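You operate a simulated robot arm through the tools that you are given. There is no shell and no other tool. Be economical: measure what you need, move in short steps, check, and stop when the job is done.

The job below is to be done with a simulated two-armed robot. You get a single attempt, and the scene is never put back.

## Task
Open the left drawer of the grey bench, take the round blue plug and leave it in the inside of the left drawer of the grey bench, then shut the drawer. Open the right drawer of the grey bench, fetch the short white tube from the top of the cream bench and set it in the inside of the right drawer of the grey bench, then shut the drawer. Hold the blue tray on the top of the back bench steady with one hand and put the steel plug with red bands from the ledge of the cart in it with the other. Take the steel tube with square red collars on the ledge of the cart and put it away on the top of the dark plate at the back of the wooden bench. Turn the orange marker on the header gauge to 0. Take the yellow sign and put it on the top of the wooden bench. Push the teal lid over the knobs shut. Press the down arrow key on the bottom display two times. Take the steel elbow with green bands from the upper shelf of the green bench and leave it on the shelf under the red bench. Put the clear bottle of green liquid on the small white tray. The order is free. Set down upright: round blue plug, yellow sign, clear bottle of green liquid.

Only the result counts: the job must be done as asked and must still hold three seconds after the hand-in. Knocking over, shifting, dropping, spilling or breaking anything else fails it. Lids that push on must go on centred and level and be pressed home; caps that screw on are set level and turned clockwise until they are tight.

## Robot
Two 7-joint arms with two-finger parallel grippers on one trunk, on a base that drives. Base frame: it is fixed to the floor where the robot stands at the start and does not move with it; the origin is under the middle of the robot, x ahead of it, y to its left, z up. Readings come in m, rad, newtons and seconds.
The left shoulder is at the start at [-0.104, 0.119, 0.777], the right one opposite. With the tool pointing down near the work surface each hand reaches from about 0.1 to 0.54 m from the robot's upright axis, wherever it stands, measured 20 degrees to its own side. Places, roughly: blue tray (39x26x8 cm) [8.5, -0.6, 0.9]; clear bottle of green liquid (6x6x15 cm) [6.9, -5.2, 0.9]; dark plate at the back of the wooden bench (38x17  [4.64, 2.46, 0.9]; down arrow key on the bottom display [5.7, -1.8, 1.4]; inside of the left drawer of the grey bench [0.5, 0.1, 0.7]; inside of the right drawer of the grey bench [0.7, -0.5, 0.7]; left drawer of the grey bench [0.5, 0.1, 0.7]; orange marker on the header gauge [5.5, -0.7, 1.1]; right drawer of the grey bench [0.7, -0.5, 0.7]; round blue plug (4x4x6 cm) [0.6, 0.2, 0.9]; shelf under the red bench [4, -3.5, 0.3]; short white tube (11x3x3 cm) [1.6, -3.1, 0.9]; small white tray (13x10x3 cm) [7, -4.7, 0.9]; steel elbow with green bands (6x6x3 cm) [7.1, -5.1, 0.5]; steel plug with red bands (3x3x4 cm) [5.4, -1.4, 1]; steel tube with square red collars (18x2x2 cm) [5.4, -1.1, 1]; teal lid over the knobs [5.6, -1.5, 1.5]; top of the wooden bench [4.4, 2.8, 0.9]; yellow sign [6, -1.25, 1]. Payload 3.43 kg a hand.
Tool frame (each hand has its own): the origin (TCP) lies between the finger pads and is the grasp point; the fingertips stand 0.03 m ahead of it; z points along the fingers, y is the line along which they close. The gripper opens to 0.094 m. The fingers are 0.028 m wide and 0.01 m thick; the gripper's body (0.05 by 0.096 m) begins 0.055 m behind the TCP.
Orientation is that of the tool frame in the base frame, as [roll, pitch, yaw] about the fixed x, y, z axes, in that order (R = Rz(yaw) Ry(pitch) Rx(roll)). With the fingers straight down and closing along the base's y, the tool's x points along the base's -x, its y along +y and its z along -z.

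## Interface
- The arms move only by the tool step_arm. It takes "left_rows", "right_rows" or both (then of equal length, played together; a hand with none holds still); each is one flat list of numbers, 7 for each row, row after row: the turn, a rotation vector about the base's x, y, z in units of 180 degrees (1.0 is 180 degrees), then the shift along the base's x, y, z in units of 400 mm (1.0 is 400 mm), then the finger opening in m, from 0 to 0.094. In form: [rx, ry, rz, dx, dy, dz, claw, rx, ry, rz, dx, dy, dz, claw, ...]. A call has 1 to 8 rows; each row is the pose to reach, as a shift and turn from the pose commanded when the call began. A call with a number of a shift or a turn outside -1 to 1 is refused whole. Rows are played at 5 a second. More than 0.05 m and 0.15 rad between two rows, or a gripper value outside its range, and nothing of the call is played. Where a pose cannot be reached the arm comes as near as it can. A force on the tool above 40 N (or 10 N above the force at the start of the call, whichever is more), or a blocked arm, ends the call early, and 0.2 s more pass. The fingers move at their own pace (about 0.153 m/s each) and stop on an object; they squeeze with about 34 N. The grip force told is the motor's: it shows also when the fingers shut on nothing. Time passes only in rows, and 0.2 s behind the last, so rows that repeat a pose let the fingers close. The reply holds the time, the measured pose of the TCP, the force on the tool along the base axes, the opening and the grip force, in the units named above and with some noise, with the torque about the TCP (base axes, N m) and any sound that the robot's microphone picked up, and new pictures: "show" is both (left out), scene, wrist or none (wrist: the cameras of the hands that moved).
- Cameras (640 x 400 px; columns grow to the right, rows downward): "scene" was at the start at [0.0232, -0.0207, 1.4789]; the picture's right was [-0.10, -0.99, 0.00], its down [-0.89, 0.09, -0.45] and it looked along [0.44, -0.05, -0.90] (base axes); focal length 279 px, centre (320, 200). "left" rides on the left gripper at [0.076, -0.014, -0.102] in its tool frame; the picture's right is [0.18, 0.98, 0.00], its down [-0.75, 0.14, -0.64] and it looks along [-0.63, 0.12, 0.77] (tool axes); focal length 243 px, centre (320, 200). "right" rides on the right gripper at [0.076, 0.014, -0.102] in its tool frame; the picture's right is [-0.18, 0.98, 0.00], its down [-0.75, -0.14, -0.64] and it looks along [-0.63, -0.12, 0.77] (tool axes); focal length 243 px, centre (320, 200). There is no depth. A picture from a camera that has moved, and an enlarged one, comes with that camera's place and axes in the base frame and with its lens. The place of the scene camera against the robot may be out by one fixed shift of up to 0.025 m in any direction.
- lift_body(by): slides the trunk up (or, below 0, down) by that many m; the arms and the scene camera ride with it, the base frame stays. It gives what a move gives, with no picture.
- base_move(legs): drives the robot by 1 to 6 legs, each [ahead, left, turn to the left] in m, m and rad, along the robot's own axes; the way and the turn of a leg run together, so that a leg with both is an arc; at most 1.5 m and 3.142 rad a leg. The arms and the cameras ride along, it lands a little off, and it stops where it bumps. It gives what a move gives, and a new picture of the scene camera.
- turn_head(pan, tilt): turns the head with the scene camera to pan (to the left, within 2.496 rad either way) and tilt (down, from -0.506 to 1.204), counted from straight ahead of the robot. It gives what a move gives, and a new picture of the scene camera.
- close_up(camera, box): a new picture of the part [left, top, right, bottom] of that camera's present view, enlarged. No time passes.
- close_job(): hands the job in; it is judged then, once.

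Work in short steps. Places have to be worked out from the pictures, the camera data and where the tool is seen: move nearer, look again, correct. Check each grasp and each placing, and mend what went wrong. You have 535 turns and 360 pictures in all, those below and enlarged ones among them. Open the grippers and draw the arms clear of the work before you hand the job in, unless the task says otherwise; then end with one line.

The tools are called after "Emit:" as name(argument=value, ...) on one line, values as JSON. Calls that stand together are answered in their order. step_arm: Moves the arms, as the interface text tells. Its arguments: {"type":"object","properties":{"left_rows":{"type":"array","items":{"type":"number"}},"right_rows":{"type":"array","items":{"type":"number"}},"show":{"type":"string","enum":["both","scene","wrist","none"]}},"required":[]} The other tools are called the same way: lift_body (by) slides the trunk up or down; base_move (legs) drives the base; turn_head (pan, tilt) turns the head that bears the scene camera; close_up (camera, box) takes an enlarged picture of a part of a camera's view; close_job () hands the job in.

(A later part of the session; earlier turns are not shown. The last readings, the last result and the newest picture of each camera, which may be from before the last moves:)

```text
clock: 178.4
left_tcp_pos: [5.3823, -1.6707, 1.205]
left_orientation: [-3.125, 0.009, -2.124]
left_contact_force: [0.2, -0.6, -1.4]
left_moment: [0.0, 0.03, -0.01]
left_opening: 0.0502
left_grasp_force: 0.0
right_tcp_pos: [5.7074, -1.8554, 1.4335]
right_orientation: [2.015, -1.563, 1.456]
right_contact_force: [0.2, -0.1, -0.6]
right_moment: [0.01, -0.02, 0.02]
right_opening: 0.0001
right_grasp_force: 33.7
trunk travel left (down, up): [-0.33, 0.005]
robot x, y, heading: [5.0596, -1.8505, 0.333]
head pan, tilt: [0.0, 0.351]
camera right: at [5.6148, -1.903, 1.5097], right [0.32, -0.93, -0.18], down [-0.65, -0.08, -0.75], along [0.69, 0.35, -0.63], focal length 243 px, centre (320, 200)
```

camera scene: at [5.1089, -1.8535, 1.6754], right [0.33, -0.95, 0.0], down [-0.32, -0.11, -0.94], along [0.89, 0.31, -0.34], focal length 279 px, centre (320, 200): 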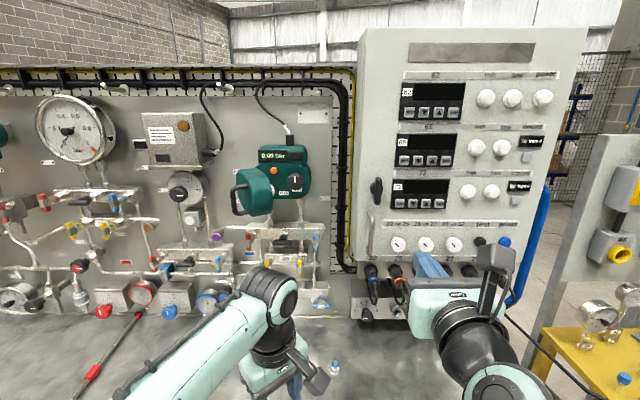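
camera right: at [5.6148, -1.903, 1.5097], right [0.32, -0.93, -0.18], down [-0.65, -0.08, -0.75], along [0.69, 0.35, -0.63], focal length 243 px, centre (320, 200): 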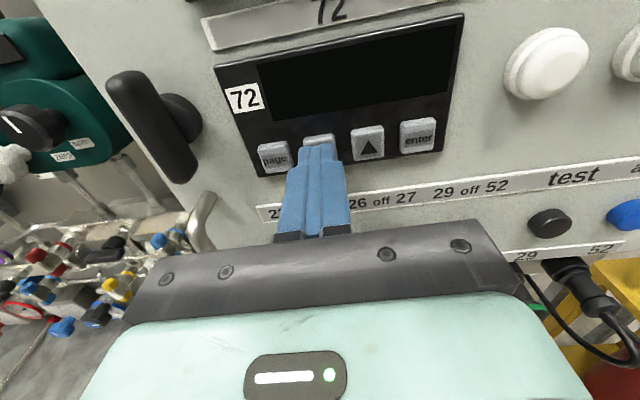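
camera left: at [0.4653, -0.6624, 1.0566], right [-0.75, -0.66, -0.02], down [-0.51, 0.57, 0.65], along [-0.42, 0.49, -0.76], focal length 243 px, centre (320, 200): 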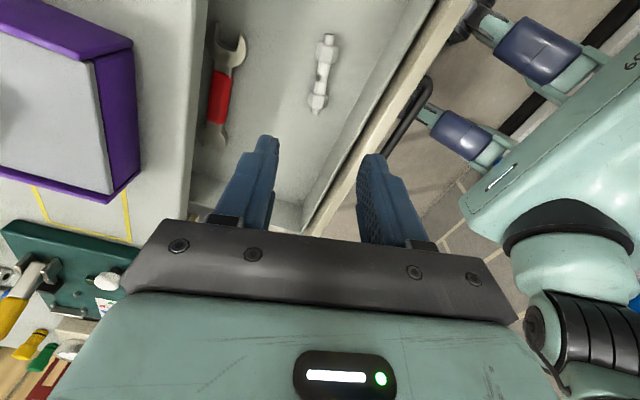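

Well aligned now. I'll press gently in 4 mm steps.

Emit:
step_arm(right_rows=[0, 0, 0, 0.0095, 0.0033, 0, 0.0, 0, 0, 0, 0.019, 0.0066, 0, 0.0, 0, 0, 0, 0.0285, 0.0099, 0, 0.0, 0, 0, 0, 0.038, 0.0132, 0, 0.0], show="wrist")

```text
clock: 179.4
left_tcp_pos: [5.3786, -1.6733, 1.2045]
left_orientation: [-3.128, 0.01, -2.125]
left_contact_force: [-0.9, 0.7, -0.6]
left_moment: [0.02, 0.0, 0.03]
left_opening: 0.05
left_grasp_force: 0.0
right_tcp_pos: [5.7173, -1.8537, 1.4345]
right_orientation: [2.342, -1.561, 1.126]
right_contact_force: [-28.5, -8.8, -20.8]
right_moment: [-0.07, 0.29, -0.12]
right_opening: 0.0
right_grasp_force: 32.8
right hand out of reach, approached as far as the arm can: row 4
trunk travel left (down, up): [-0.33, 0.005]
robot x, y, heading: [5.0579, -1.8563, 0.334]
head pan, tilt: [0.0, 0.351]
heard: click
camera right: at [5.6248, -1.8995, 1.5107], right [0.32, -0.93, -0.18], down [-0.66, -0.08, -0.75], along [0.69, 0.35, -0.64], focal length 243 px, centre (320, 200)
```

right: 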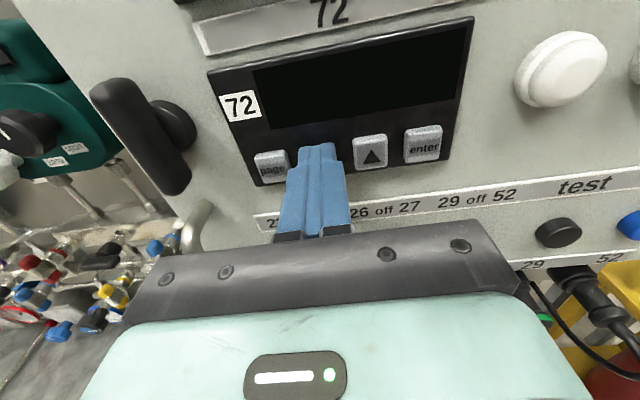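

One click heard. I'll back off 15 mm, then press again the same way.

Emit:
step_arm(right_rows=[0, 0, 0, -0.019, -0.0066, 0, 0.0, 0, 0, 0, -0.038, -0.0132, 0, 0.0, 0, 0, 0, -0.045, -0.0155, 0, 0.0], show="none")

```text
clock: 180.2
left_tcp_pos: [5.3824, -1.6714, 1.2055]
left_orientation: [-3.126, 0.008, -2.125]
left_contact_force: [-0.4, -0.5, -0.8]
left_moment: [0.02, 0.02, -0.03]
left_opening: 0.05
left_grasp_force: 0.0
right_tcp_pos: [5.7028, -1.8559, 1.4368]
right_orientation: [1.936, -1.564, 1.536]
right_contact_force: [0.4, 0.1, -0.5]
right_moment: [-0.01, 0.0, -0.02]
right_opening: 0.0001
right_grasp_force: 32.7
trunk travel left (down, up): [-0.33, 0.005]
robot x, y, heading: [5.0614, -1.8555, 0.333]
head pan, tilt: [0.0, 0.351]
```

Emit:
step_arm(right_rows=[0, 0, 0, 0.0142, 0.0049, -0.006, 0.0, 0, 0, 0, 0.0236, 0.0082, -0.006, 0.0, 0, 0, 0, 0.033, 0.0115, -0.006, 0.0, 0, 0, 0, 0.0425, 0.0148, -0.006, 0.0, 0, 0, 0, 0.05, 0.0174, -0.006, 0.0], show="none")

```text
clock: 181.4
left_tcp_pos: [5.378, -1.6733, 1.2055]
left_orientation: [-3.124, 0.009, -2.124]
left_contact_force: [0.0, 0.6, -0.9]
left_moment: [-0.03, -0.01, 0.01]
left_opening: 0.0502
left_grasp_force: 0.1
right_tcp_pos: [5.7155, -1.851, 1.4353]
right_orientation: [1.911, -1.562, 1.563]
right_contact_force: [-29.3, -10.2, -16.0]
right_moment: [0.01, 0.37, -0.09]
right_opening: 0.0002
right_grasp_force: 33.0
trunk travel left (down, up): [-0.33, 0.005]
robot x, y, heading: [5.0619, -1.8534, 0.329]
head pan, tilt: [0.0, 0.351]
heard: click
```

Second click heard. I'll retract the hand fully and drive 0.3 m left to face the teal cover.

Emit:
step_arm(right_rows=[0, 0, 0, -0.08, -0.028, 0, 0.0, 0, 0, 0, -0.17, -0.059, 0, 0.0, 0, 0, 0, -0.26, -0.09, 0, 0.0, 0, 0, 0, -0.35, -0.122, 0, 0.0, 0, 0, 0, -0.44, -0.153, 0, 0.0], show="none")

Emit:
base_move(legs=[[-0.08, 0.32, -0.01]])

Emit:
close_up(camera="scene", box=[260, 60, 500, 210])

Emit:
close_up(camera="right", box=[0, 0, 640, 400])

```text
clock: 182.6
left_tcp_pos: [5.3821, -1.6721, 1.2052]
left_orientation: [-3.126, 0.008, -2.124]
left_contact_force: [0.5, 0.3, -0.2]
left_moment: [0.0, -0.03, 0.03]
left_opening: 0.0501
left_grasp_force: 0.0
right_tcp_pos: [5.5463, -1.9095, 1.4326]
right_orientation: [1.997, -1.563, 1.472]
right_contact_force: [-0.7, 0.2, 0.1]
right_moment: [-0.02, 0.03, -0.02]
right_opening: 0.0
right_grasp_force: 33.3
trunk travel left (down, up): [-0.33, 0.005]
robot x, y, heading: [5.0582, -1.8545, 0.331]
head pan, tilt: [0.0, 0.351]
```

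```text
clock: 185.9
left_tcp_pos: [5.2083, -1.397, 1.2043]
left_orientation: [-3.126, 0.008, -2.135]
left_contact_force: [0.6, 0.1, 0.3]
left_moment: [0.01, -0.02, 0.02]
left_opening: 0.0499
left_grasp_force: 0.0
right_tcp_pos: [5.3714, -1.6366, 1.4345]
right_orientation: [2.009, -1.565, 1.449]
right_contact_force: [-0.2, 1.1, -0.4]
right_moment: [-0.02, 0.01, 0.01]
right_opening: 0.0
right_grasp_force: 33.1
trunk travel left (down, up): [-0.33, 0.005]
robot x, y, heading: [4.8829, -1.5769, 0.319]
head pan, tilt: [0.0, 0.351]
camera scene: at [4.9326, -1.5765, 1.6755], right [0.32, -0.95, 0.0], down [-0.33, -0.11, -0.94], along [0.89, 0.3, -0.34], focal length 279 px, centre (320, 200)
```

scene: 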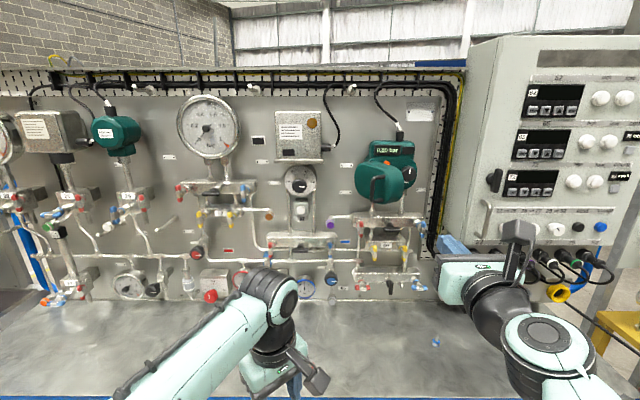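

```text
2.67 times, centred on (380, 135) of scene
camera zoom: at [4.9326, -1.5765, 1.6755], right [0.32, -0.95, 0.0], down [-0.33, -0.11, -0.94], along [0.89, 0.3, -0.34], focal length 745 px, centre (160, 373)
```

zoom: 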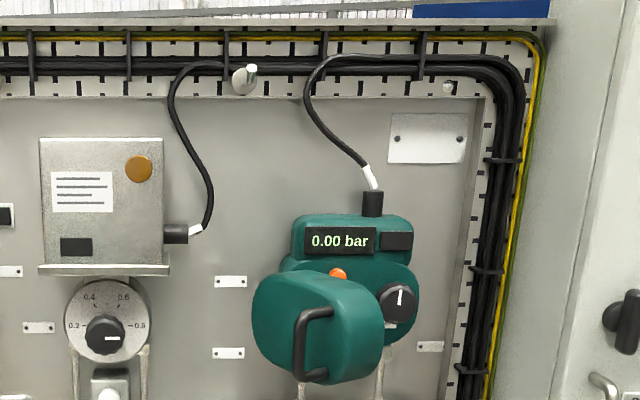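

```text
1.00 times, centred on (320, 200) of right (not enlarged: the box is as wide or as high as the picture)
camera zoom: at [5.2776, -1.6812, 1.5103], right [0.31, -0.93, -0.18], down [-0.65, -0.07, -0.75], along [0.69, 0.35, -0.63], focal length 243 px, centre (320, 200)
```

zoom: 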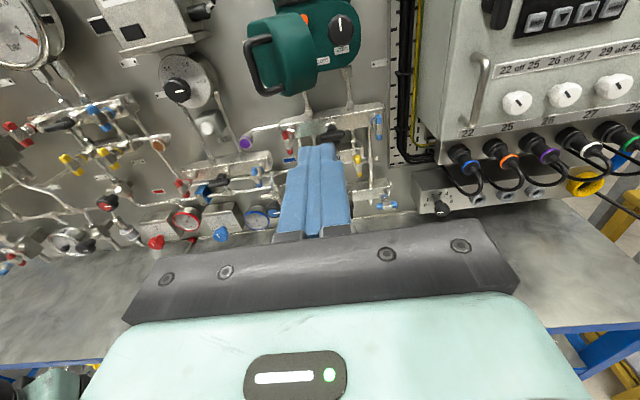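

I put the cover's handle near [5.551, -1.509, 1.465]. The door is hinged on its left and stands about 70° open. I'll drive 0.12 m ahead, then place the closed fingers on the door's left side.

Emit:
base_move(legs=[[0.12, 0.0, 0.0]])

Emit:
step_arm(right_rows=[0, 0, 0, -0.035, 0.105, 0.02, 0.0, 0, 0, 0, -0.07, 0.21, 0.04, 0.0, 0, 0, 0, -0.105, 0.315, 0.06, 0.0, 0, 0, 0, -0.126, 0.38, 0.075, 0.0])

```text
clock: 187.2
left_tcp_pos: [5.3201, -1.359, 1.2035]
left_orientation: [-3.125, 0.009, -2.137]
left_contact_force: [0.8, 0.4, 0.4]
left_moment: [0.0, 0.01, 0.01]
left_opening: 0.0499
left_grasp_force: 0.0
right_tcp_pos: [5.4831, -1.6, 1.4342]
right_orientation: [1.961, -1.563, 1.498]
right_contact_force: [-0.1, 1.5, -0.5]
right_moment: [-0.01, 0.04, -0.03]
right_opening: 0.0
right_grasp_force: 33.4
trunk travel left (down, up): [-0.33, 0.005]
robot x, y, heading: [4.9934, -1.5429, 0.319]
head pan, tilt: [0.0, 0.351]
camera scene: at [5.0442, -1.5395, 1.6752], right [0.31, -0.95, 0.0], down [-0.33, -0.11, -0.94], along [0.89, 0.3, -0.34], focal length 279 px, centre (320, 200)
```

scene: 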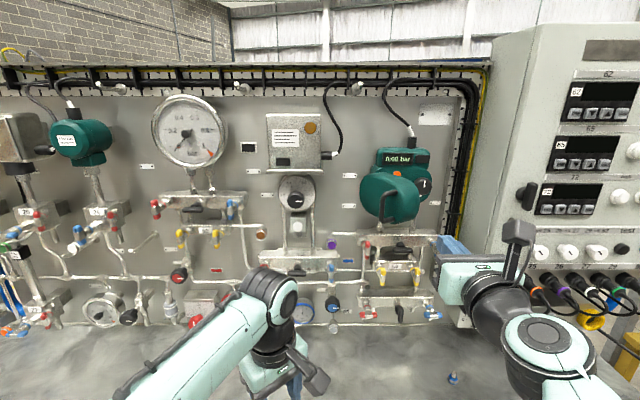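

```text
clock: 188.1
left_tcp_pos: [5.3198, -1.3604, 1.2049]
left_orientation: [-3.127, 0.008, -2.136]
left_contact_force: [0.3, -1.0, 0.3]
left_moment: [0.0, -0.02, 0.0]
left_opening: 0.0501
left_grasp_force: 0.1
right_tcp_pos: [5.4497, -1.4987, 1.4647]
right_orientation: [-1.655, -1.373, -1.068]
right_contact_force: [0.1, -0.5, 0.0]
right_moment: [-0.03, 0.04, 0.0]
right_opening: 0.0003
right_grasp_force: 33.2
trunk travel left (down, up): [-0.33, 0.005]
robot x, y, heading: [4.9983, -1.538, 0.317]
head pan, tilt: [0.0, 0.351]
stopped in row 4 (right hand): the arm was blocked; the commanded pose is now the measured one
camera scene: at [5.0449, -1.5391, 1.6754], right [0.31, -0.95, 0.0], down [-0.33, -0.11, -0.94], along [0.89, 0.29, -0.34], focal length 279 px, centre (320, 200)
camera right: at [5.3685, -1.5669, 1.539], right [0.37, -0.85, -0.37], down [-0.71, -0.01, -0.7], along [0.59, 0.53, -0.61], focal length 243 px, centre (320, 200)
```

scene: 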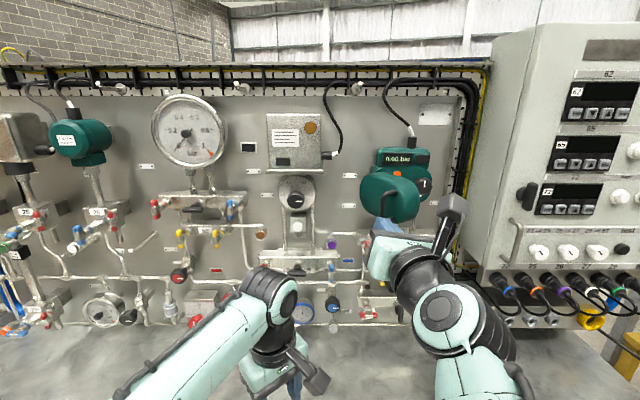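
right: 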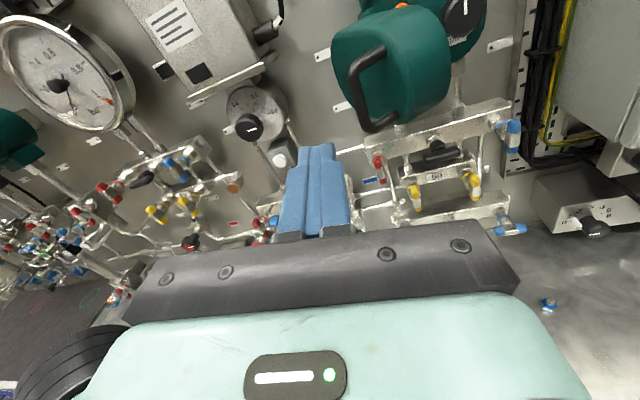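

The arm reached a limit going that far left. I'll shift the base 0.1 m left instead, then straighten the hand and go forward beside the door.

Emit:
base_move(legs=[[0.0, 0.1, 0.0]])

Emit:
step_arm(right_rows=[-0.028, -0.014, -0.0157, 0.02, -0.02, 0, 0.0, -0.056, -0.028, -0.0314, 0.06, -0.02, 0.0, 0.0, -0.056, -0.028, -0.0314, 0.13, 0.0, 0.0, 0.0, -0.056, -0.028, -0.0314, 0.2, 0.02, 0.0, 0.0])

```text
clock: 189.6
left_tcp_pos: [5.2896, -1.2654, 1.2044]
left_orientation: [-3.126, 0.01, -2.135]
left_contact_force: [-0.2, -0.2, -0.7]
left_moment: [-0.01, 0.01, 0.01]
left_opening: 0.0498
left_grasp_force: 0.0
right_tcp_pos: [5.4194, -1.4048, 1.4654]
right_orientation: [-1.654, -1.373, -1.065]
right_contact_force: [0.7, -0.3, -0.4]
right_moment: [-0.03, -0.02, -0.03]
right_opening: 0.0001
right_grasp_force: 32.6
trunk travel left (down, up): [-0.33, 0.005]
robot x, y, heading: [4.9672, -1.4479, 0.321]
head pan, tilt: [0.0, 0.351]
camera scene: at [5.0142, -1.4458, 1.6755], right [0.32, -0.95, 0.0], down [-0.33, -0.11, -0.94], along [0.89, 0.3, -0.34], focal length 279 px, centre (320, 200)
```

scene: 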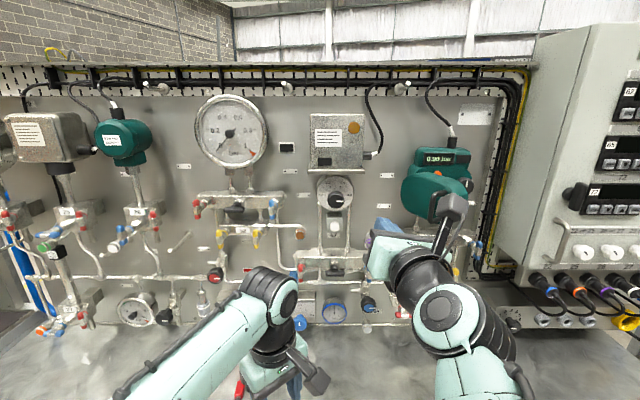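

```text
clock: 190.6
left_tcp_pos: [5.2909, -1.2654, 1.2042]
left_orientation: [-3.127, 0.007, -2.135]
left_contact_force: [0.5, -0.5, 0.0]
left_moment: [0.0, 0.02, 0.01]
left_opening: 0.05
left_grasp_force: 0.1
right_tcp_pos: [5.5, -1.3965, 1.4642]
right_orientation: [1.5, -1.571, 1.963]
right_contact_force: [0.7, 0.6, 0.4]
right_moment: [0.02, -0.02, 0.0]
right_opening: 0.0
right_grasp_force: 33.0
trunk travel left (down, up): [-0.33, 0.005]
robot x, y, heading: [4.9639, -1.4457, 0.32]
head pan, tilt: [0.0, 0.351]
camera scene: at [5.0156, -1.446, 1.6755], right [0.32, -0.95, 0.0], down [-0.33, -0.11, -0.94], along [0.89, 0.3, -0.34], focal length 279 px, centre (320, 200)
camera right: at [5.4064, -1.4424, 1.5403], right [0.31, -0.93, -0.18], down [-0.65, -0.07, -0.75], along [0.69, 0.35, -0.63], focal length 243 px, centre (320, 200)
```

scene: 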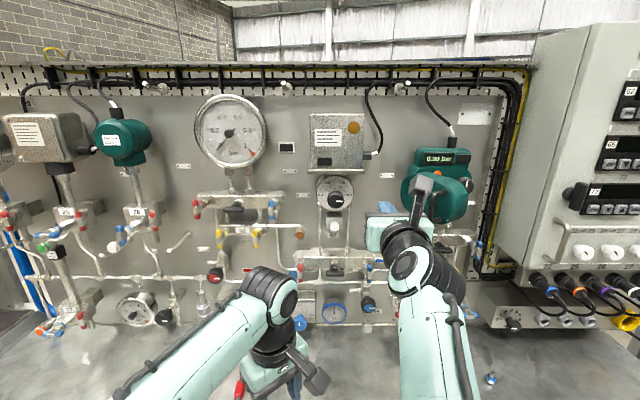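
right: 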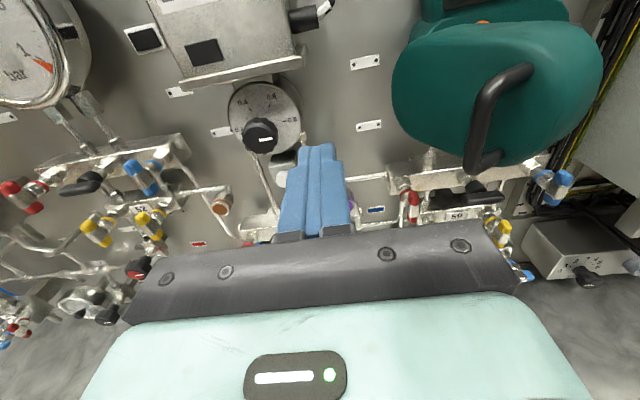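

The door's free edge is at the right, about 45° open. I'll back off 6 cm and shift right so the tips face the door near that edge.

Emit:
step_arm(right_rows=[0, 0, 0, -0.07, -0.024, 0, 0.0, 0, 0, 0, -0.1425, -0.0475, 0.0, 0.0, 0, 0, 0, -0.111, -0.1424, 0.0, 0.0, 0, 0, 0, -0.079, -0.2373, 0.0, 0.0, 0, 0, 0, -0.048, -0.332, 0.0, 0.0, 0, 0, 0, -0.018, -0.422, 0.0, 0.0], show="wrist")

```text
clock: 192.0
left_tcp_pos: [5.2903, -1.2672, 1.2047]
left_orientation: [-3.125, 0.008, -2.136]
left_contact_force: [-0.7, 0.1, 0.0]
left_moment: [0.0, 0.02, 0.0]
left_opening: 0.05
left_grasp_force: 0.0
right_tcp_pos: [5.4912, -1.567, 1.4643]
right_orientation: [-0.563, -1.568, -2.256]
right_contact_force: [0.0, -0.1, 1.1]
right_moment: [-0.02, 0.0, 0.07]
right_opening: 0.0
right_grasp_force: 33.2
trunk travel left (down, up): [-0.33, 0.005]
robot x, y, heading: [4.9644, -1.4477, 0.32]
head pan, tilt: [0.0, 0.351]
camera right: at [5.3982, -1.6125, 1.5402], right [0.31, -0.93, -0.18], down [-0.65, -0.07, -0.75], along [0.69, 0.36, -0.63], focal length 243 px, centre (320, 200)
```

right: 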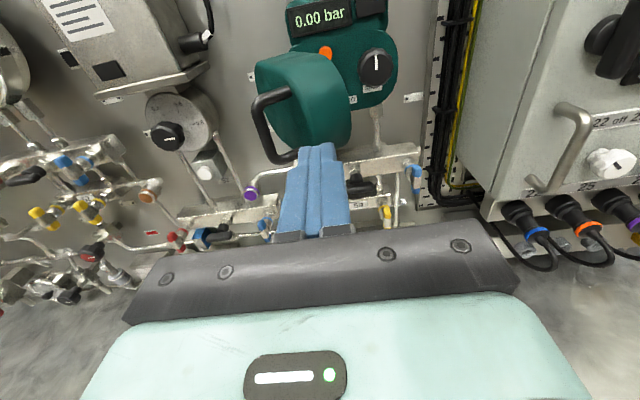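

The axis points at the door's end rim, so I need the outer face instead. I'll shift 3.5 cm left and push forward.

Emit:
step_arm(right_rows=[0, 0, 0, -0.0277, 0.083, 0, 0.0, 0, 0, 0, 0.043, 0.107, 0.0, 0.0, 0, 0, 0, 0.114, 0.13, 0.0, 0.0, 0, 0, 0, 0.162, 0.146, 0.0, 0.0], show="wrist")

```text
clock: 193.0
left_tcp_pos: [5.2903, -1.2662, 1.2049]
left_orientation: [-3.126, 0.006, -2.134]
left_contact_force: [0.1, 0.2, -0.2]
left_moment: [0.0, -0.02, -0.01]
left_opening: 0.0498
left_grasp_force: 0.1
right_tcp_pos: [5.5588, -1.5063, 1.4642]
right_orientation: [-0.559, -1.568, -2.261]
right_contact_force: [0.6, -0.2, 0.0]
right_moment: [0.03, -0.02, 0.03]
right_opening: 0.0001
right_grasp_force: 32.9
trunk travel left (down, up): [-0.33, 0.005]
robot x, y, heading: [4.9682, -1.4477, 0.323]
head pan, tilt: [0.0, 0.351]
camera right: at [5.4643, -1.5532, 1.5396], right [0.31, -0.93, -0.18], down [-0.65, -0.07, -0.75], along [0.69, 0.36, -0.63], focal length 243 px, centre (320, 200)
```

right: 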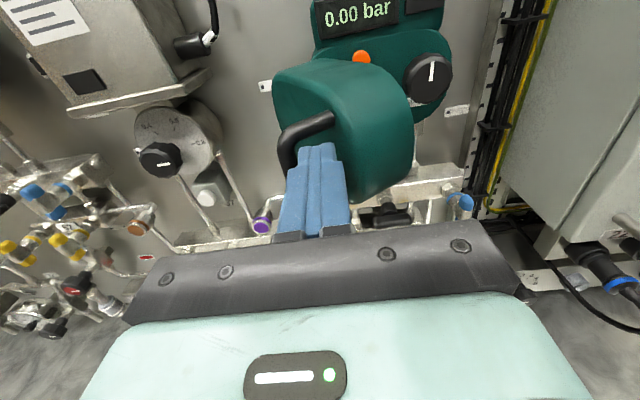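

The tips are beside the handle on the outer face. I'll raise 1.5 cm and push forward with a slight rightward drift.

Emit:
step_arm(right_rows=[0, 0, 0, 0, 0, 0.04, 0.0, 0, 0, 0, 0.04, 0.004, 0.04, 0.0, 0, 0, 0, 0.08, 0.006, 0.04, 0.0, 0, 0, 0, 0.12, 0.008, 0.04, 0.0, 0, 0, 0, 0.16, 0.01, 0.04, 0.0], show="wrist")

```text
clock: 193.4
left_tcp_pos: [5.2887, -1.2665, 1.2039]
left_orientation: [-3.125, 0.009, -2.137]
left_contact_force: [0.4, 0.4, 0.1]
left_moment: [-0.06, 0.0, -0.04]
left_opening: 0.0499
left_grasp_force: 0.1
right_tcp_pos: [5.5587, -1.5092, 1.4653]
right_orientation: [3.073, -1.546, 0.388]
right_contact_force: [-9.1, -3.5, -9.4]
right_moment: [-0.15, 0.1, 0.09]
right_opening: 0.0001
right_grasp_force: 33.0
trunk travel left (down, up): [-0.33, 0.005]
robot x, y, heading: [4.9643, -1.4488, 0.321]
head pan, tilt: [0.0, 0.351]
stopped in row 1 (right hand): the force on the tool passed its limit at 51 N (the readings are from after the stop); the commanded pose is now the measured one
camera right: at [5.4668, -1.5552, 1.5443], right [0.31, -0.93, -0.18], down [-0.67, -0.08, -0.74], along [0.67, 0.35, -0.65], focal length 243 px, centre (320, 200)
```

right: 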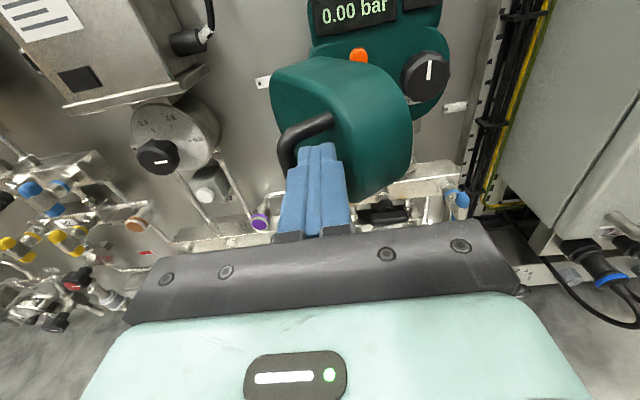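

I bumped the handle's lower leg, so the door's centre is higher, near z 1.5. I'll back out, rise, and come in just right of the handle.

Emit:
step_arm(right_rows=[0, 0, 0, -0.01, -0.003, -0.02, 0.0, 0, 0, 0, -0.08, -0.026, -0.02, 0.0, 0, 0, 0, -0.13, -0.045, 0.02, 0.0, 0, 0, 0, -0.12, -0.075, 0.1, 0.0, 0, 0, 0, -0.115, -0.09, 0.13, 0.0], show="wrist")

```text
clock: 194.6
left_tcp_pos: [5.291, -1.2672, 1.2051]
left_orientation: [-3.125, 0.011, -2.135]
left_contact_force: [1.0, -0.1, -0.4]
left_moment: [0.02, 0.01, 0.01]
left_opening: 0.0501
left_grasp_force: 0.0
right_tcp_pos: [5.5112, -1.5462, 1.5181]
right_orientation: [3.072, -1.547, 0.396]
right_contact_force: [-0.3, 0.8, 0.6]
right_moment: [0.04, 0.03, 0.04]
right_opening: 0.0
right_grasp_force: 32.8
trunk travel left (down, up): [-0.33, 0.005]
robot x, y, heading: [4.9654, -1.4509, 0.321]
head pan, tilt: [0.0, 0.351]
camera right: at [5.4207, -1.5911, 1.5968], right [0.31, -0.93, -0.18], down [-0.67, -0.08, -0.74], along [0.68, 0.35, -0.65], focal length 243 px, centre (320, 200)
```

right: 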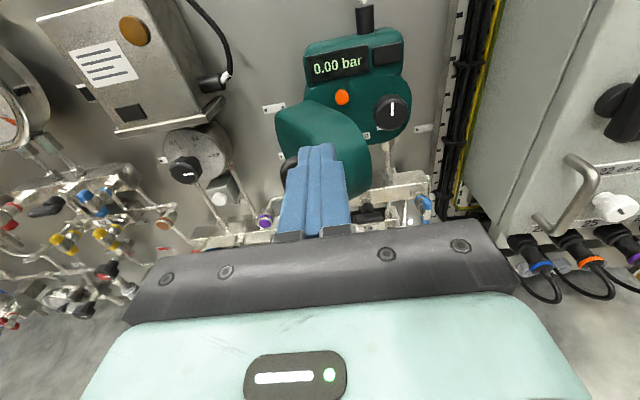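

Facing the door at mid height. I'll push forward slowly.

Emit:
step_arm(right_rows=[0, 0, 0, 0.045, 0.022, 0, 0.0, 0, 0, 0, 0.09, 0.04, 0, 0.0, 0, 0, 0, 0.13, 0.053, 0.0, 0.0, 0, 0, 0, 0.17, 0.066, 0.0, 0.0], show="wrist")

```text
clock: 195.6
left_tcp_pos: [5.2906, -1.2675, 1.2048]
left_orientation: [-3.126, 0.008, -2.136]
left_contact_force: [0.3, -0.2, 0.0]
left_moment: [0.0, -0.01, 0.01]
left_opening: 0.0498
left_grasp_force: 0.1
right_tcp_pos: [5.5724, -1.5211, 1.5187]
right_orientation: [3.112, -1.548, 0.356]
right_contact_force: [0.4, -0.2, -0.3]
right_moment: [-0.01, -0.01, 0.0]
right_opening: 0.0002
right_grasp_force: 33.2
right hand out of reach, approached as far as the arm can: row 4
trunk travel left (down, up): [-0.33, 0.005]
robot x, y, heading: [4.9652, -1.4447, 0.322]
head pan, tilt: [0.0, 0.351]
camera right: at [5.4819, -1.5662, 1.5971], right [0.31, -0.93, -0.18], down [-0.67, -0.08, -0.74], along [0.68, 0.35, -0.65], focal length 243 px, centre (320, 200)
```

right: 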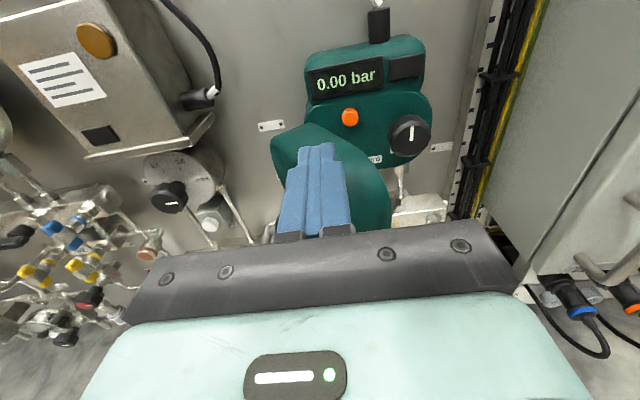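

I've reached the arm's limit without contact. I'll retract 8 cm, drive the base 0.1 m ahead, and then push again with the arm.

Emit:
step_arm(right_rows=[0, 0, 0, -0.095, -0.032, 0, 0.0, 0, 0, 0, -0.19, -0.063, -0.03, 0.0], show="none")

Emit:
base_move(legs=[[0.1, 0.0, 0.0]])

Emit:
close_up(camera="scene", box=[340, 80, 580, 230])

Emit:
close_up(camera="right", box=[0, 0, 640, 400])

```text
clock: 196.2
left_tcp_pos: [5.2878, -1.2678, 1.205]
left_orientation: [-3.125, 0.009, -2.135]
left_contact_force: [0.5, 0.2, 0.7]
left_moment: [0.03, -0.02, -0.02]
left_opening: 0.05
left_grasp_force: 0.0
right_tcp_pos: [5.498, -1.5483, 1.5066]
right_orientation: [3.094, -1.548, 0.371]
right_contact_force: [0.2, -0.9, -0.7]
right_moment: [-0.02, -0.01, -0.01]
right_opening: 0.0
right_grasp_force: 32.8
trunk travel left (down, up): [-0.33, 0.005]
robot x, y, heading: [4.9653, -1.4453, 0.319]
head pan, tilt: [0.0, 0.351]
```

```text
clock: 197.3
left_tcp_pos: [5.3571, -1.244, 1.2023]
left_orientation: [-3.129, 0.008, -2.134]
left_contact_force: [0.9, 0.1, -0.7]
left_moment: [0.0, 0.0, -0.06]
left_opening: 0.0501
left_grasp_force: 0.1
right_tcp_pos: [5.5669, -1.5352, 1.5054]
right_orientation: [2.881, -1.541, 0.567]
right_contact_force: [-0.3, 0.3, -0.8]
right_moment: [0.02, -0.01, 0.05]
right_opening: 0.0003
right_grasp_force: 32.8
trunk travel left (down, up): [-0.33, 0.005]
robot x, y, heading: [5.0284, -1.4248, 0.318]
head pan, tilt: [0.0, 0.351]
stopped in leg 1: the force on the tool passed its limit at 156 N (the readings are from after the stop); the commanded pose is now the measured one
camera scene: at [5.082, -1.4247, 1.6755], right [0.31, -0.95, 0.0], down [-0.33, -0.11, -0.94], along [0.89, 0.29, -0.35], focal length 279 px, centre (320, 200)
```

scene: 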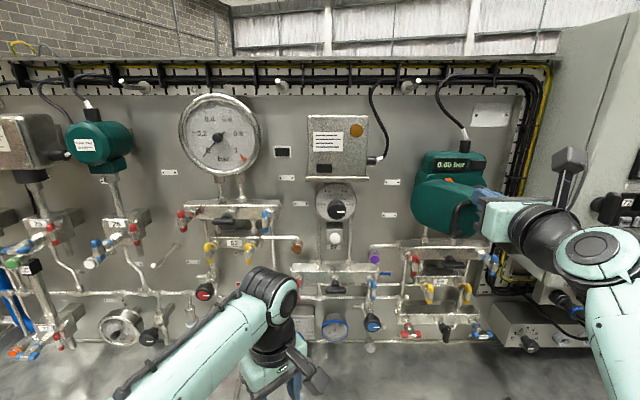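

```text
2.67 times, centred on (460, 155) of scene
camera zoom: at [5.082, -1.4247, 1.6755], right [0.31, -0.95, 0.0], down [-0.33, -0.11, -0.94], along [0.89, 0.29, -0.35], focal length 745 px, centre (-53, 320)
```

zoom: 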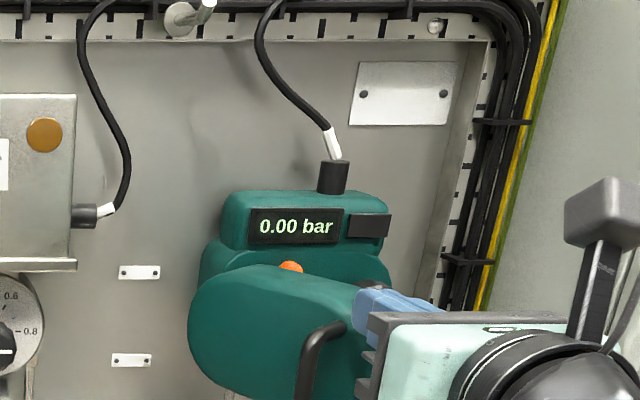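

```text
1.00 times, centred on (320, 200) of right (not enlarged: the box is as wide or as high as the picture)
camera zoom: at [5.475, -1.5775, 1.5843], right [0.29, -0.94, -0.18], down [-0.67, -0.07, -0.74], along [0.68, 0.33, -0.65], focal length 243 px, centre (320, 200)
```

zoom: 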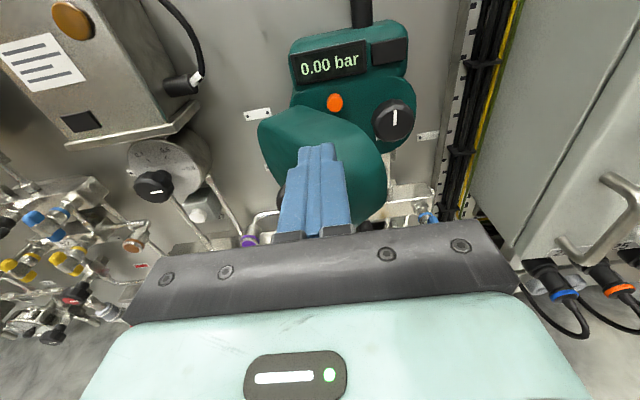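

Pushing at the top rim of the door did nothing, because the force ran along it. The door's centre is near z 1.465, with the handle bar near lateral -3.17. I'll back out, drop to that height, and come in between the bar and the free edge.

Emit:
step_arm(right_rows=[0, 0, 0, -0.06, -0.02, 0, 0.0, 0, 0, 0, -0.12, -0.04, 0.0, 0.0, 0, 0, 0, -0.13, -0.01, -0.05, 0.0, 0, 0, 0, -0.13, -0.005, -0.1, 0.0, 0, 0, 0, -0.08, 0.013, -0.1, 0.0, 0, 0, 0, -0.02, 0.03, -0.1, 0.0], show="wrist")

```text
clock: 198.7
left_tcp_pos: [5.3553, -1.2438, 1.2046]
left_orientation: [-3.128, 0.007, -2.137]
left_contact_force: [1.6, -0.2, -0.4]
left_moment: [0.04, 0.03, 0.02]
left_opening: 0.0501
left_grasp_force: 0.0
right_tcp_pos: [5.5587, -1.521, 1.4666]
right_orientation: [2.842, -1.541, 0.605]
right_contact_force: [0.4, 0.0, 0.4]
right_moment: [-0.02, 0.01, -0.03]
right_opening: 0.0001
right_grasp_force: 32.8
trunk travel left (down, up): [-0.33, 0.005]
robot x, y, heading: [5.0288, -1.4231, 0.321]
head pan, tilt: [0.0, 0.351]
camera right: at [5.4659, -1.5655, 1.5448], right [0.29, -0.94, -0.18], down [-0.67, -0.07, -0.74], along [0.68, 0.33, -0.65], focal length 243 px, centre (320, 200)
```

right: 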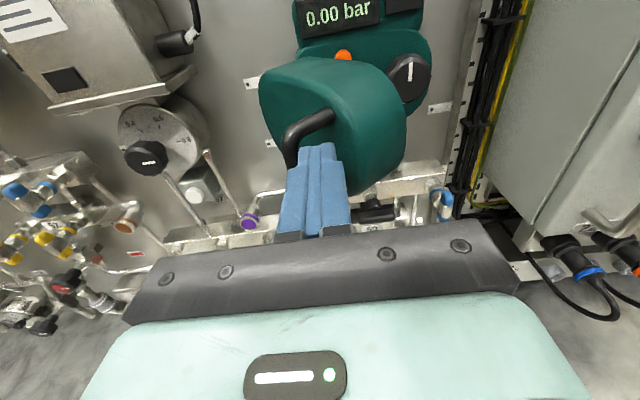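

In position beside the bar. I'll push forward and slightly right along the door's arc.

Emit:
step_arm(right_rows=[0, 0, 0, 0.05, 0.005, 0, 0.0, 0, 0, 0, 0.1, -0.002, 0.0, 0.0, 0, 0, 0, 0.15, -0.012, 0.0, 0.0, 0, 0, 0, 0.2, -0.025, 0.0, 0.0, 0, 0, 0, 0.25, -0.038, 0.0, 0.0], show="wrist")

```text
clock: 199.1
left_tcp_pos: [5.3557, -1.2448, 1.2035]
left_orientation: [-3.129, 0.009, -2.136]
left_contact_force: [0.6, 1.1, -0.4]
left_moment: [-0.02, 0.06, -0.01]
left_opening: 0.0501
left_grasp_force: 0.0
right_tcp_pos: [5.5777, -1.5255, 1.4626]
right_orientation: [2.869, -1.532, 0.571]
right_contact_force: [0.7, 0.3, -0.7]
right_moment: [0.01, -0.03, -0.02]
right_opening: 0.0001
right_grasp_force: 32.9
trunk travel left (down, up): [-0.33, 0.005]
robot x, y, heading: [5.0304, -1.425, 0.317]
head pan, tilt: [0.0, 0.351]
stopped in row 2 (right hand): the force on the tool passed its limit at 47 N (the readings are from after the stop); the commanded pose is now the measured one
camera right: at [5.4865, -1.568, 1.5424], right [0.28, -0.94, -0.17], down [-0.68, -0.07, -0.73], along [0.68, 0.32, -0.66], focal length 243 px, centre (320, 200)
```

right: 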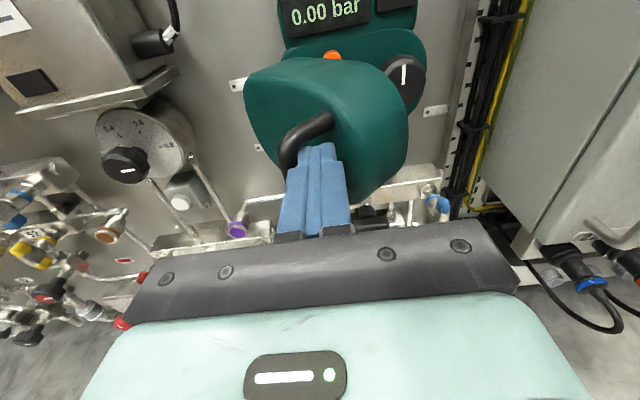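

Contact made, but too abruptly. I'll push on in smaller steps.

Emit:
step_arm(right_rows=[0, 0, 0, 0.012, 0.002, 0, 0.0, 0, 0, 0, 0.024, 0.002, 0.0, 0.0, 0, 0, 0, 0.036, 0.0, 0.0, 0.0, 0, 0, 0, 0.048, -0.002, 0.0, 0.0, 0, 0, 0, 0.06, -0.005, 0.0, 0.0, 0, 0, 0, 0.072, -0.008, 0, 0, 0, 0, 0, 0.084, -0.011, 0, 0, 0, 0, 0, 0.096, -0.014, 0, 0], show="wrist")

```text
clock: 200.3
left_tcp_pos: [5.3505, -1.2478, 1.2062]
left_orientation: [-3.126, 0.013, -2.137]
left_contact_force: [1.0, 0.6, -0.1]
left_moment: [-0.01, 0.03, 0.0]
left_opening: 0.0501
left_grasp_force: 0.1
right_tcp_pos: [5.5949, -1.5389, 1.4639]
right_orientation: [2.884, -1.532, 0.542]
right_contact_force: [-20.8, -14.0, -8.3]
right_moment: [0.01, -0.37, 0.27]
right_opening: 0.0
right_grasp_force: 32.9
trunk travel left (down, up): [-0.33, 0.005]
robot x, y, heading: [5.0267, -1.4293, 0.311]
head pan, tilt: [0.0, 0.351]
stopped in row 5 (right hand): the force on the tool passed its limit at 46 N (the readings are from after the stop); the commanded pose is now the measured one
camera right: at [5.5029, -1.5787, 1.5431], right [0.27, -0.95, -0.17], down [-0.68, -0.06, -0.73], along [0.68, 0.32, -0.66], focal length 243 px, centre (320, 200)
```

right: 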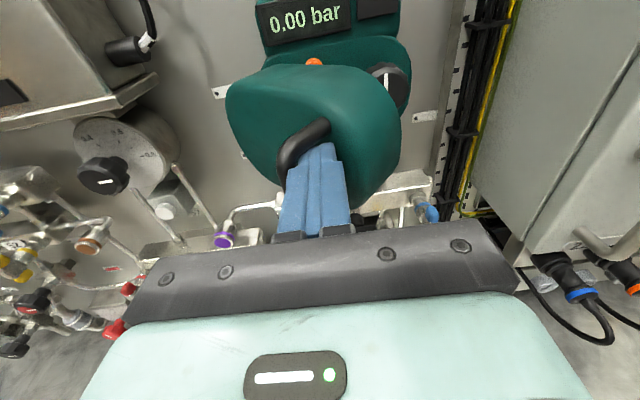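

The cover is closing over the knob. I'll keep pushing along the arc.

Emit:
step_arm(right_rows=[0, 0, 0, 0.012, -0.008, 0, 0.0, 0, 0, 0, 0.024, -0.016, 0.0, 0.0, 0, 0, 0, 0.036, -0.024, 0.0, 0.0, 0, 0, 0, 0.048, -0.03, 0.0, 0.0, 0, 0, 0, 0.06, -0.036, 0.0, 0.0, 0, 0, 0, 0.072, -0.042, 0, 0, 0, 0, 0, 0.084, -0.046, 0, 0, 0, 0, 0, 0.096, -0.05, 0, 0], show="wrist")

```text
clock: 200.9
left_tcp_pos: [5.3493, -1.2492, 1.2052]
left_orientation: [-3.125, 0.012, -2.141]
left_contact_force: [-0.6, 0.2, 0.4]
left_moment: [0.02, 0.02, -0.05]
left_opening: 0.05
left_grasp_force: 0.1
right_tcp_pos: [5.603, -1.5473, 1.4629]
right_orientation: [2.928, -1.531, 0.494]
right_contact_force: [-22.7, -13.9, -4.5]
right_moment: [0.14, -0.26, 0.76]
right_opening: 0.0
right_grasp_force: 32.6
trunk travel left (down, up): [-0.33, 0.005]
robot x, y, heading: [5.0276, -1.424, 0.317]
head pan, tilt: [0.0, 0.351]
stopped in row 3 (right hand): the force on the tool passed its limit at 41 N (the readings are from after the stop); the commanded pose is now the measured one
camera right: at [5.511, -1.5876, 1.5429], right [0.27, -0.95, -0.18], down [-0.68, -0.06, -0.73], along [0.68, 0.31, -0.66], focal length 243 px, centre (320, 200)
```

right: 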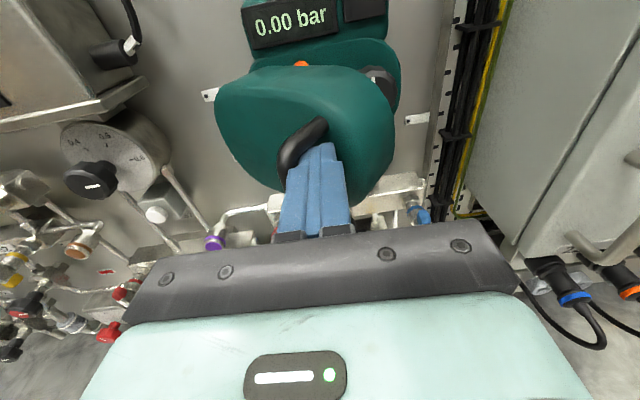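

It's stiff with this short lever. I'll back off 2 cm and move 3.5 cm right, nearer the free edge, then push again.

Emit:
step_arm(right_rows=[0, 0, 0, -0.04, -0.013, 0, 0.0, 0, 0, 0, -0.06, -0.02, 0, 0, 0, 0, 0, -0.032, -0.103, 0.0, 0.0, 0, 0, 0, 0.0, -0.092, 0, 0, 0, 0, 0, 0.02, -0.086, 0, 0, 0, 0, 0, 0.034, -0.084, 0, 0, 0, 0, 0, 0.048, -0.082, 0, 0], show="wrist")

```text
clock: 202.5
left_tcp_pos: [5.3526, -1.2481, 1.2047]
left_orientation: [-3.126, 0.011, -2.138]
left_contact_force: [0.6, -1.0, 0.4]
left_moment: [0.04, -0.01, -0.02]
left_opening: 0.05
left_grasp_force: 0.0
right_tcp_pos: [5.6273, -1.5713, 1.4611]
right_orientation: [2.934, -1.525, 0.501]
right_contact_force: [-2.3, -3.0, -0.9]
right_moment: [0.02, 0.01, 0.02]
right_opening: 0.0
right_grasp_force: 32.8
trunk travel left (down, up): [-0.33, 0.005]
robot x, y, heading: [5.0233, -1.424, 0.315]
head pan, tilt: [0.0, 0.351]
camera right: at [5.5349, -1.6125, 1.5405], right [0.28, -0.94, -0.17], down [-0.68, -0.07, -0.73], along [0.67, 0.32, -0.67], focal length 243 px, centre (320, 200)
```

right: 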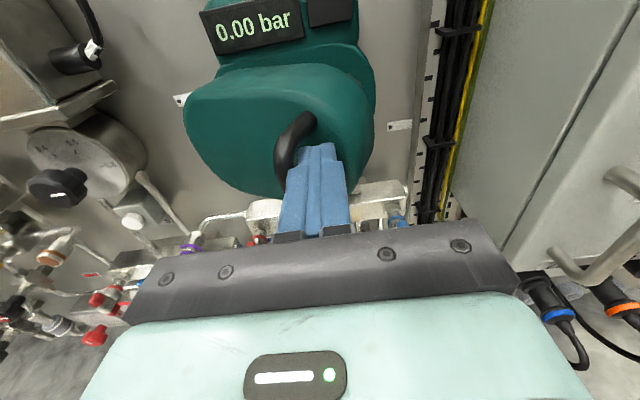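

The cover has moved a good way round and the knob is hidden now. I'll keep pushing.

Emit:
step_arm(right_rows=[0, 0, 0, 0.014, 0.002, 0, 0.0, 0, 0, 0, 0.028, 0.004, 0, 0, 0, 0, 0, 0.042, 0.006, 0.0, 0.0, 0, 0, 0, 0.056, 0.008, 0, 0, 0, 0, 0, 0.07, 0.01, 0, 0, 0, 0, 0, 0.084, 0.012, 0, 0, 0, 0, 0, 0.098, 0.014, 0, 0, 0, 0, 0, 0.112, 0.016, 0, 0], show="wrist")

```text
clock: 203.7
left_tcp_pos: [5.3531, -1.2481, 1.2051]
left_orientation: [-3.127, 0.009, -2.139]
left_contact_force: [0.5, 0.6, 0.4]
left_moment: [-0.08, -0.02, 0.0]
left_opening: 0.0501
left_grasp_force: 0.1
right_tcp_pos: [5.6524, -1.5884, 1.4601]
right_orientation: [2.933, -1.528, 0.464]
right_contact_force: [-8.7, -18.0, -4.7]
right_moment: [0.17, -0.16, 0.14]
right_opening: 0.0
right_grasp_force: 32.4
trunk travel left (down, up): [-0.33, 0.005]
robot x, y, heading: [5.0291, -1.4275, 0.312]
head pan, tilt: [0.0, 0.351]
stopped in row 5 (right hand): the force on the tool passed its limit at 42 N (the readings are from after the stop); the commanded pose is now the measured one
camera right: at [5.5603, -1.6269, 1.5409], right [0.24, -0.95, -0.17], down [-0.69, -0.04, -0.73], along [0.69, 0.3, -0.66], focal length 243 px, centre (320, 200)
```

right: 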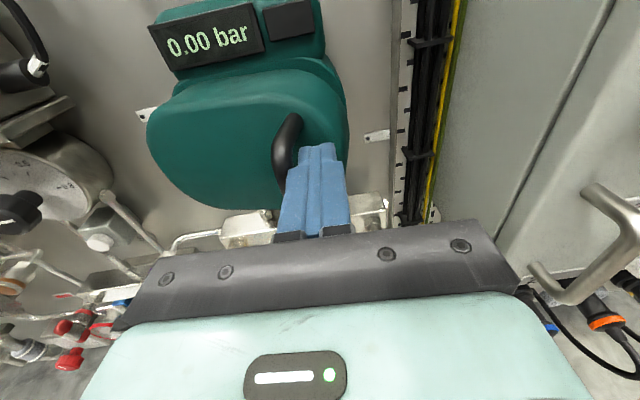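

Nearly closed. I'll keep pushing, with a bit more drift right.

Emit:
step_arm(right_rows=[0, 0, 0, 0.01, -0.012, 0, 0.0, 0, 0, 0, 0.022, -0.014, 0, 0, 0, 0, 0, 0.034, -0.016, 0.0, 0.0, 0, 0, 0, 0.046, -0.018, 0, 0, 0, 0, 0, 0.058, -0.02, 0, 0, 0, 0, 0, 0.07, -0.02, 0, 0, 0, 0, 0, 0.082, -0.02, 0, 0], show="wrist")

```text
clock: 205.3
left_tcp_pos: [5.3521, -1.2518, 1.2061]
left_orientation: [-3.125, 0.011, -2.14]
left_contact_force: [0.6, 0.1, -0.1]
left_moment: [0.0, -0.02, 0.01]
left_opening: 0.0499
left_grasp_force: 0.0
right_tcp_pos: [5.6555, -1.5893, 1.4595]
right_orientation: [2.965, -1.528, 0.444]
right_contact_force: [-9.2, -17.9, -3.0]
right_moment: [0.23, -0.13, 0.18]
right_opening: 0.0
right_grasp_force: 32.8
right hand out of reach, approached as far as the arm can: row 2, 3, 4, 5, 6, 7
trunk travel left (down, up): [-0.33, 0.005]
robot x, y, heading: [5.0254, -1.4291, 0.316]
head pan, tilt: [0.0, 0.351]
camera right: at [5.563, -1.6292, 1.541], right [0.25, -0.95, -0.18], down [-0.68, -0.05, -0.73], along [0.68, 0.31, -0.66], focal length 243 px, centre (320, 200)
```

right: 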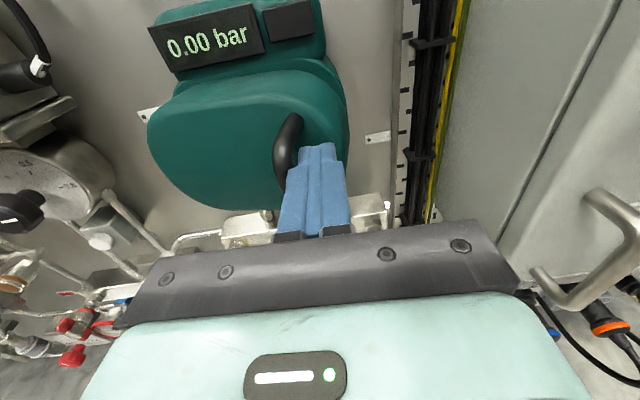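

I'm at the reach limit. I'll retract, bring the base 8 cm ahead and 5 cm right, then finish the push.

Emit:
step_arm(right_rows=[0, 0, 0, -0.07, -0.023, 0, 0.0, 0, 0, 0, -0.15, -0.05, 0, 0, 0, 0, 0, -0.26, -0.087, 0.0, 0.0], show="none")

Emit:
base_move(legs=[[0.08, -0.04, 0.0]])

Emit:
close_up(camera="right", box=[0, 0, 640, 400])

```text
clock: 206.1
left_tcp_pos: [5.3528, -1.246, 1.2039]
left_orientation: [-3.125, 0.009, -2.141]
left_contact_force: [-0.8, 0.1, -0.2]
left_moment: [-0.04, -0.02, -0.01]
left_opening: 0.0503
left_grasp_force: 0.1
right_tcp_pos: [5.5502, -1.6178, 1.461]
right_orientation: [2.883, -1.524, 0.528]
right_contact_force: [-1.1, 0.6, -0.3]
right_moment: [-0.01, 0.02, -0.01]
right_opening: 0.0002
right_grasp_force: 33.0
trunk travel left (down, up): [-0.33, 0.005]
robot x, y, heading: [5.0252, -1.4283, 0.314]
head pan, tilt: [0.0, 0.351]
```

```text
clock: 207.2
left_tcp_pos: [5.4412, -1.2599, 1.2042]
left_orientation: [-3.129, 0.009, -2.141]
left_contact_force: [0.5, -0.7, 0.3]
left_moment: [0.02, 0.02, -0.02]
left_opening: 0.0499
left_grasp_force: 0.0
right_tcp_pos: [5.641, -1.6325, 1.4608]
right_orientation: [2.913, -1.524, 0.5]
right_contact_force: [-0.2, 0.2, 0.4]
right_moment: [-0.01, 0.0, -0.01]
right_opening: 0.0
right_grasp_force: 32.8
trunk travel left (down, up): [-0.33, 0.005]
robot x, y, heading: [5.1142, -1.4371, 0.314]
head pan, tilt: [0.0, 0.351]
camera scene: at [5.1643, -1.438, 1.6752], right [0.31, -0.95, 0.0], down [-0.33, -0.11, -0.94], along [0.89, 0.29, -0.34], focal length 279 px, centre (320, 200)
```

scene: 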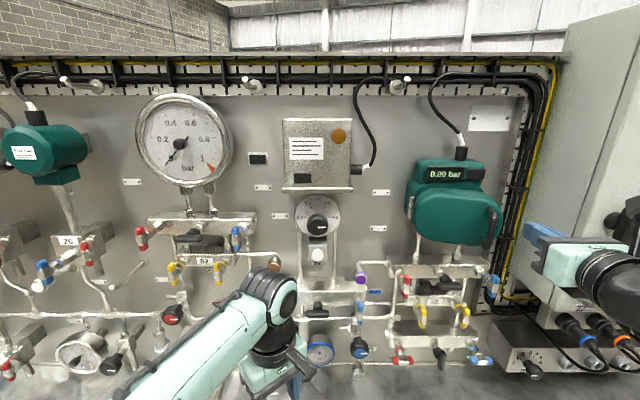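

```text
1.00 times, centred on (320, 200) of right (not enlarged: the box is as wide or as high as the picture)
camera zoom: at [5.5479, -1.6717, 1.5405], right [0.25, -0.95, -0.17], down [-0.69, -0.05, -0.73], along [0.68, 0.3, -0.67], focal length 243 px, centre (320, 200)
```

zoom: 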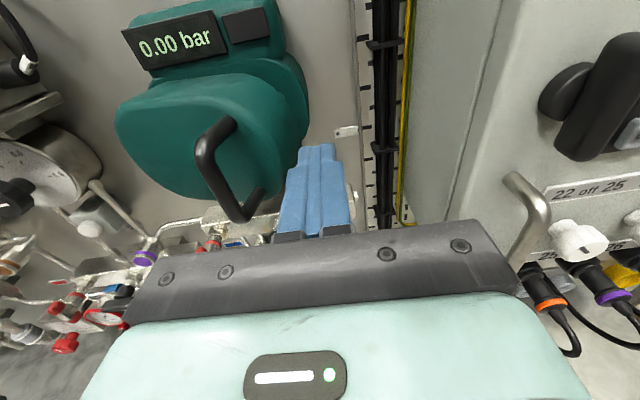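

The lid still stands about 20° open. I'll back off a little, slide left in front of its free edge and push.

Emit:
step_arm(right_rows=[0, 0, 0, -0.07, -0.023, 0, 0.0, 0, 0, 0, -0.142, -0.047, 0, 0, 0, 0, 0, -0.174, 0.048, 0.0, 0.0, 0, 0, 0, -0.19, 0.1, 0.02, 0.0], show="wrist")

```text
clock: 208.2
left_tcp_pos: [5.4425, -1.2599, 1.2033]
left_orientation: [-3.129, 0.008, -2.141]
left_contact_force: [-0.6, 0.4, 0.1]
left_moment: [0.0, -0.01, -0.01]
left_opening: 0.0497
left_grasp_force: 0.0
right_tcp_pos: [5.562, -1.5917, 1.4678]
right_orientation: [2.915, -1.526, 0.496]
right_contact_force: [-0.2, 0.8, -0.3]
right_moment: [-0.01, 0.01, 0.0]
right_opening: 0.0
right_grasp_force: 32.9
trunk travel left (down, up): [-0.33, 0.005]
robot x, y, heading: [5.1169, -1.4412, 0.316]
head pan, tilt: [0.0, 0.351]
camera right: at [5.471, -1.6309, 1.5479], right [0.25, -0.95, -0.17], down [-0.69, -0.05, -0.73], along [0.68, 0.3, -0.67], focal length 243 px, centre (320, 200)
```

right: 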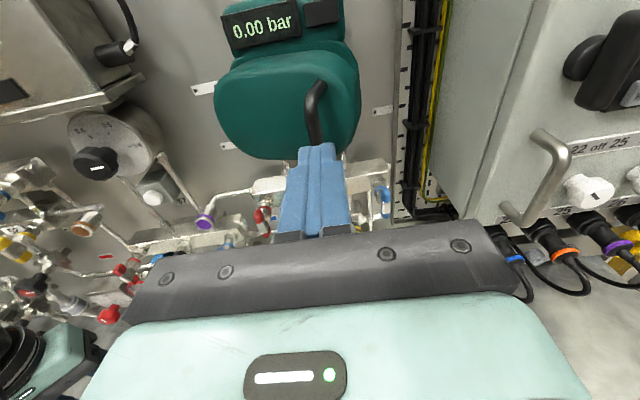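

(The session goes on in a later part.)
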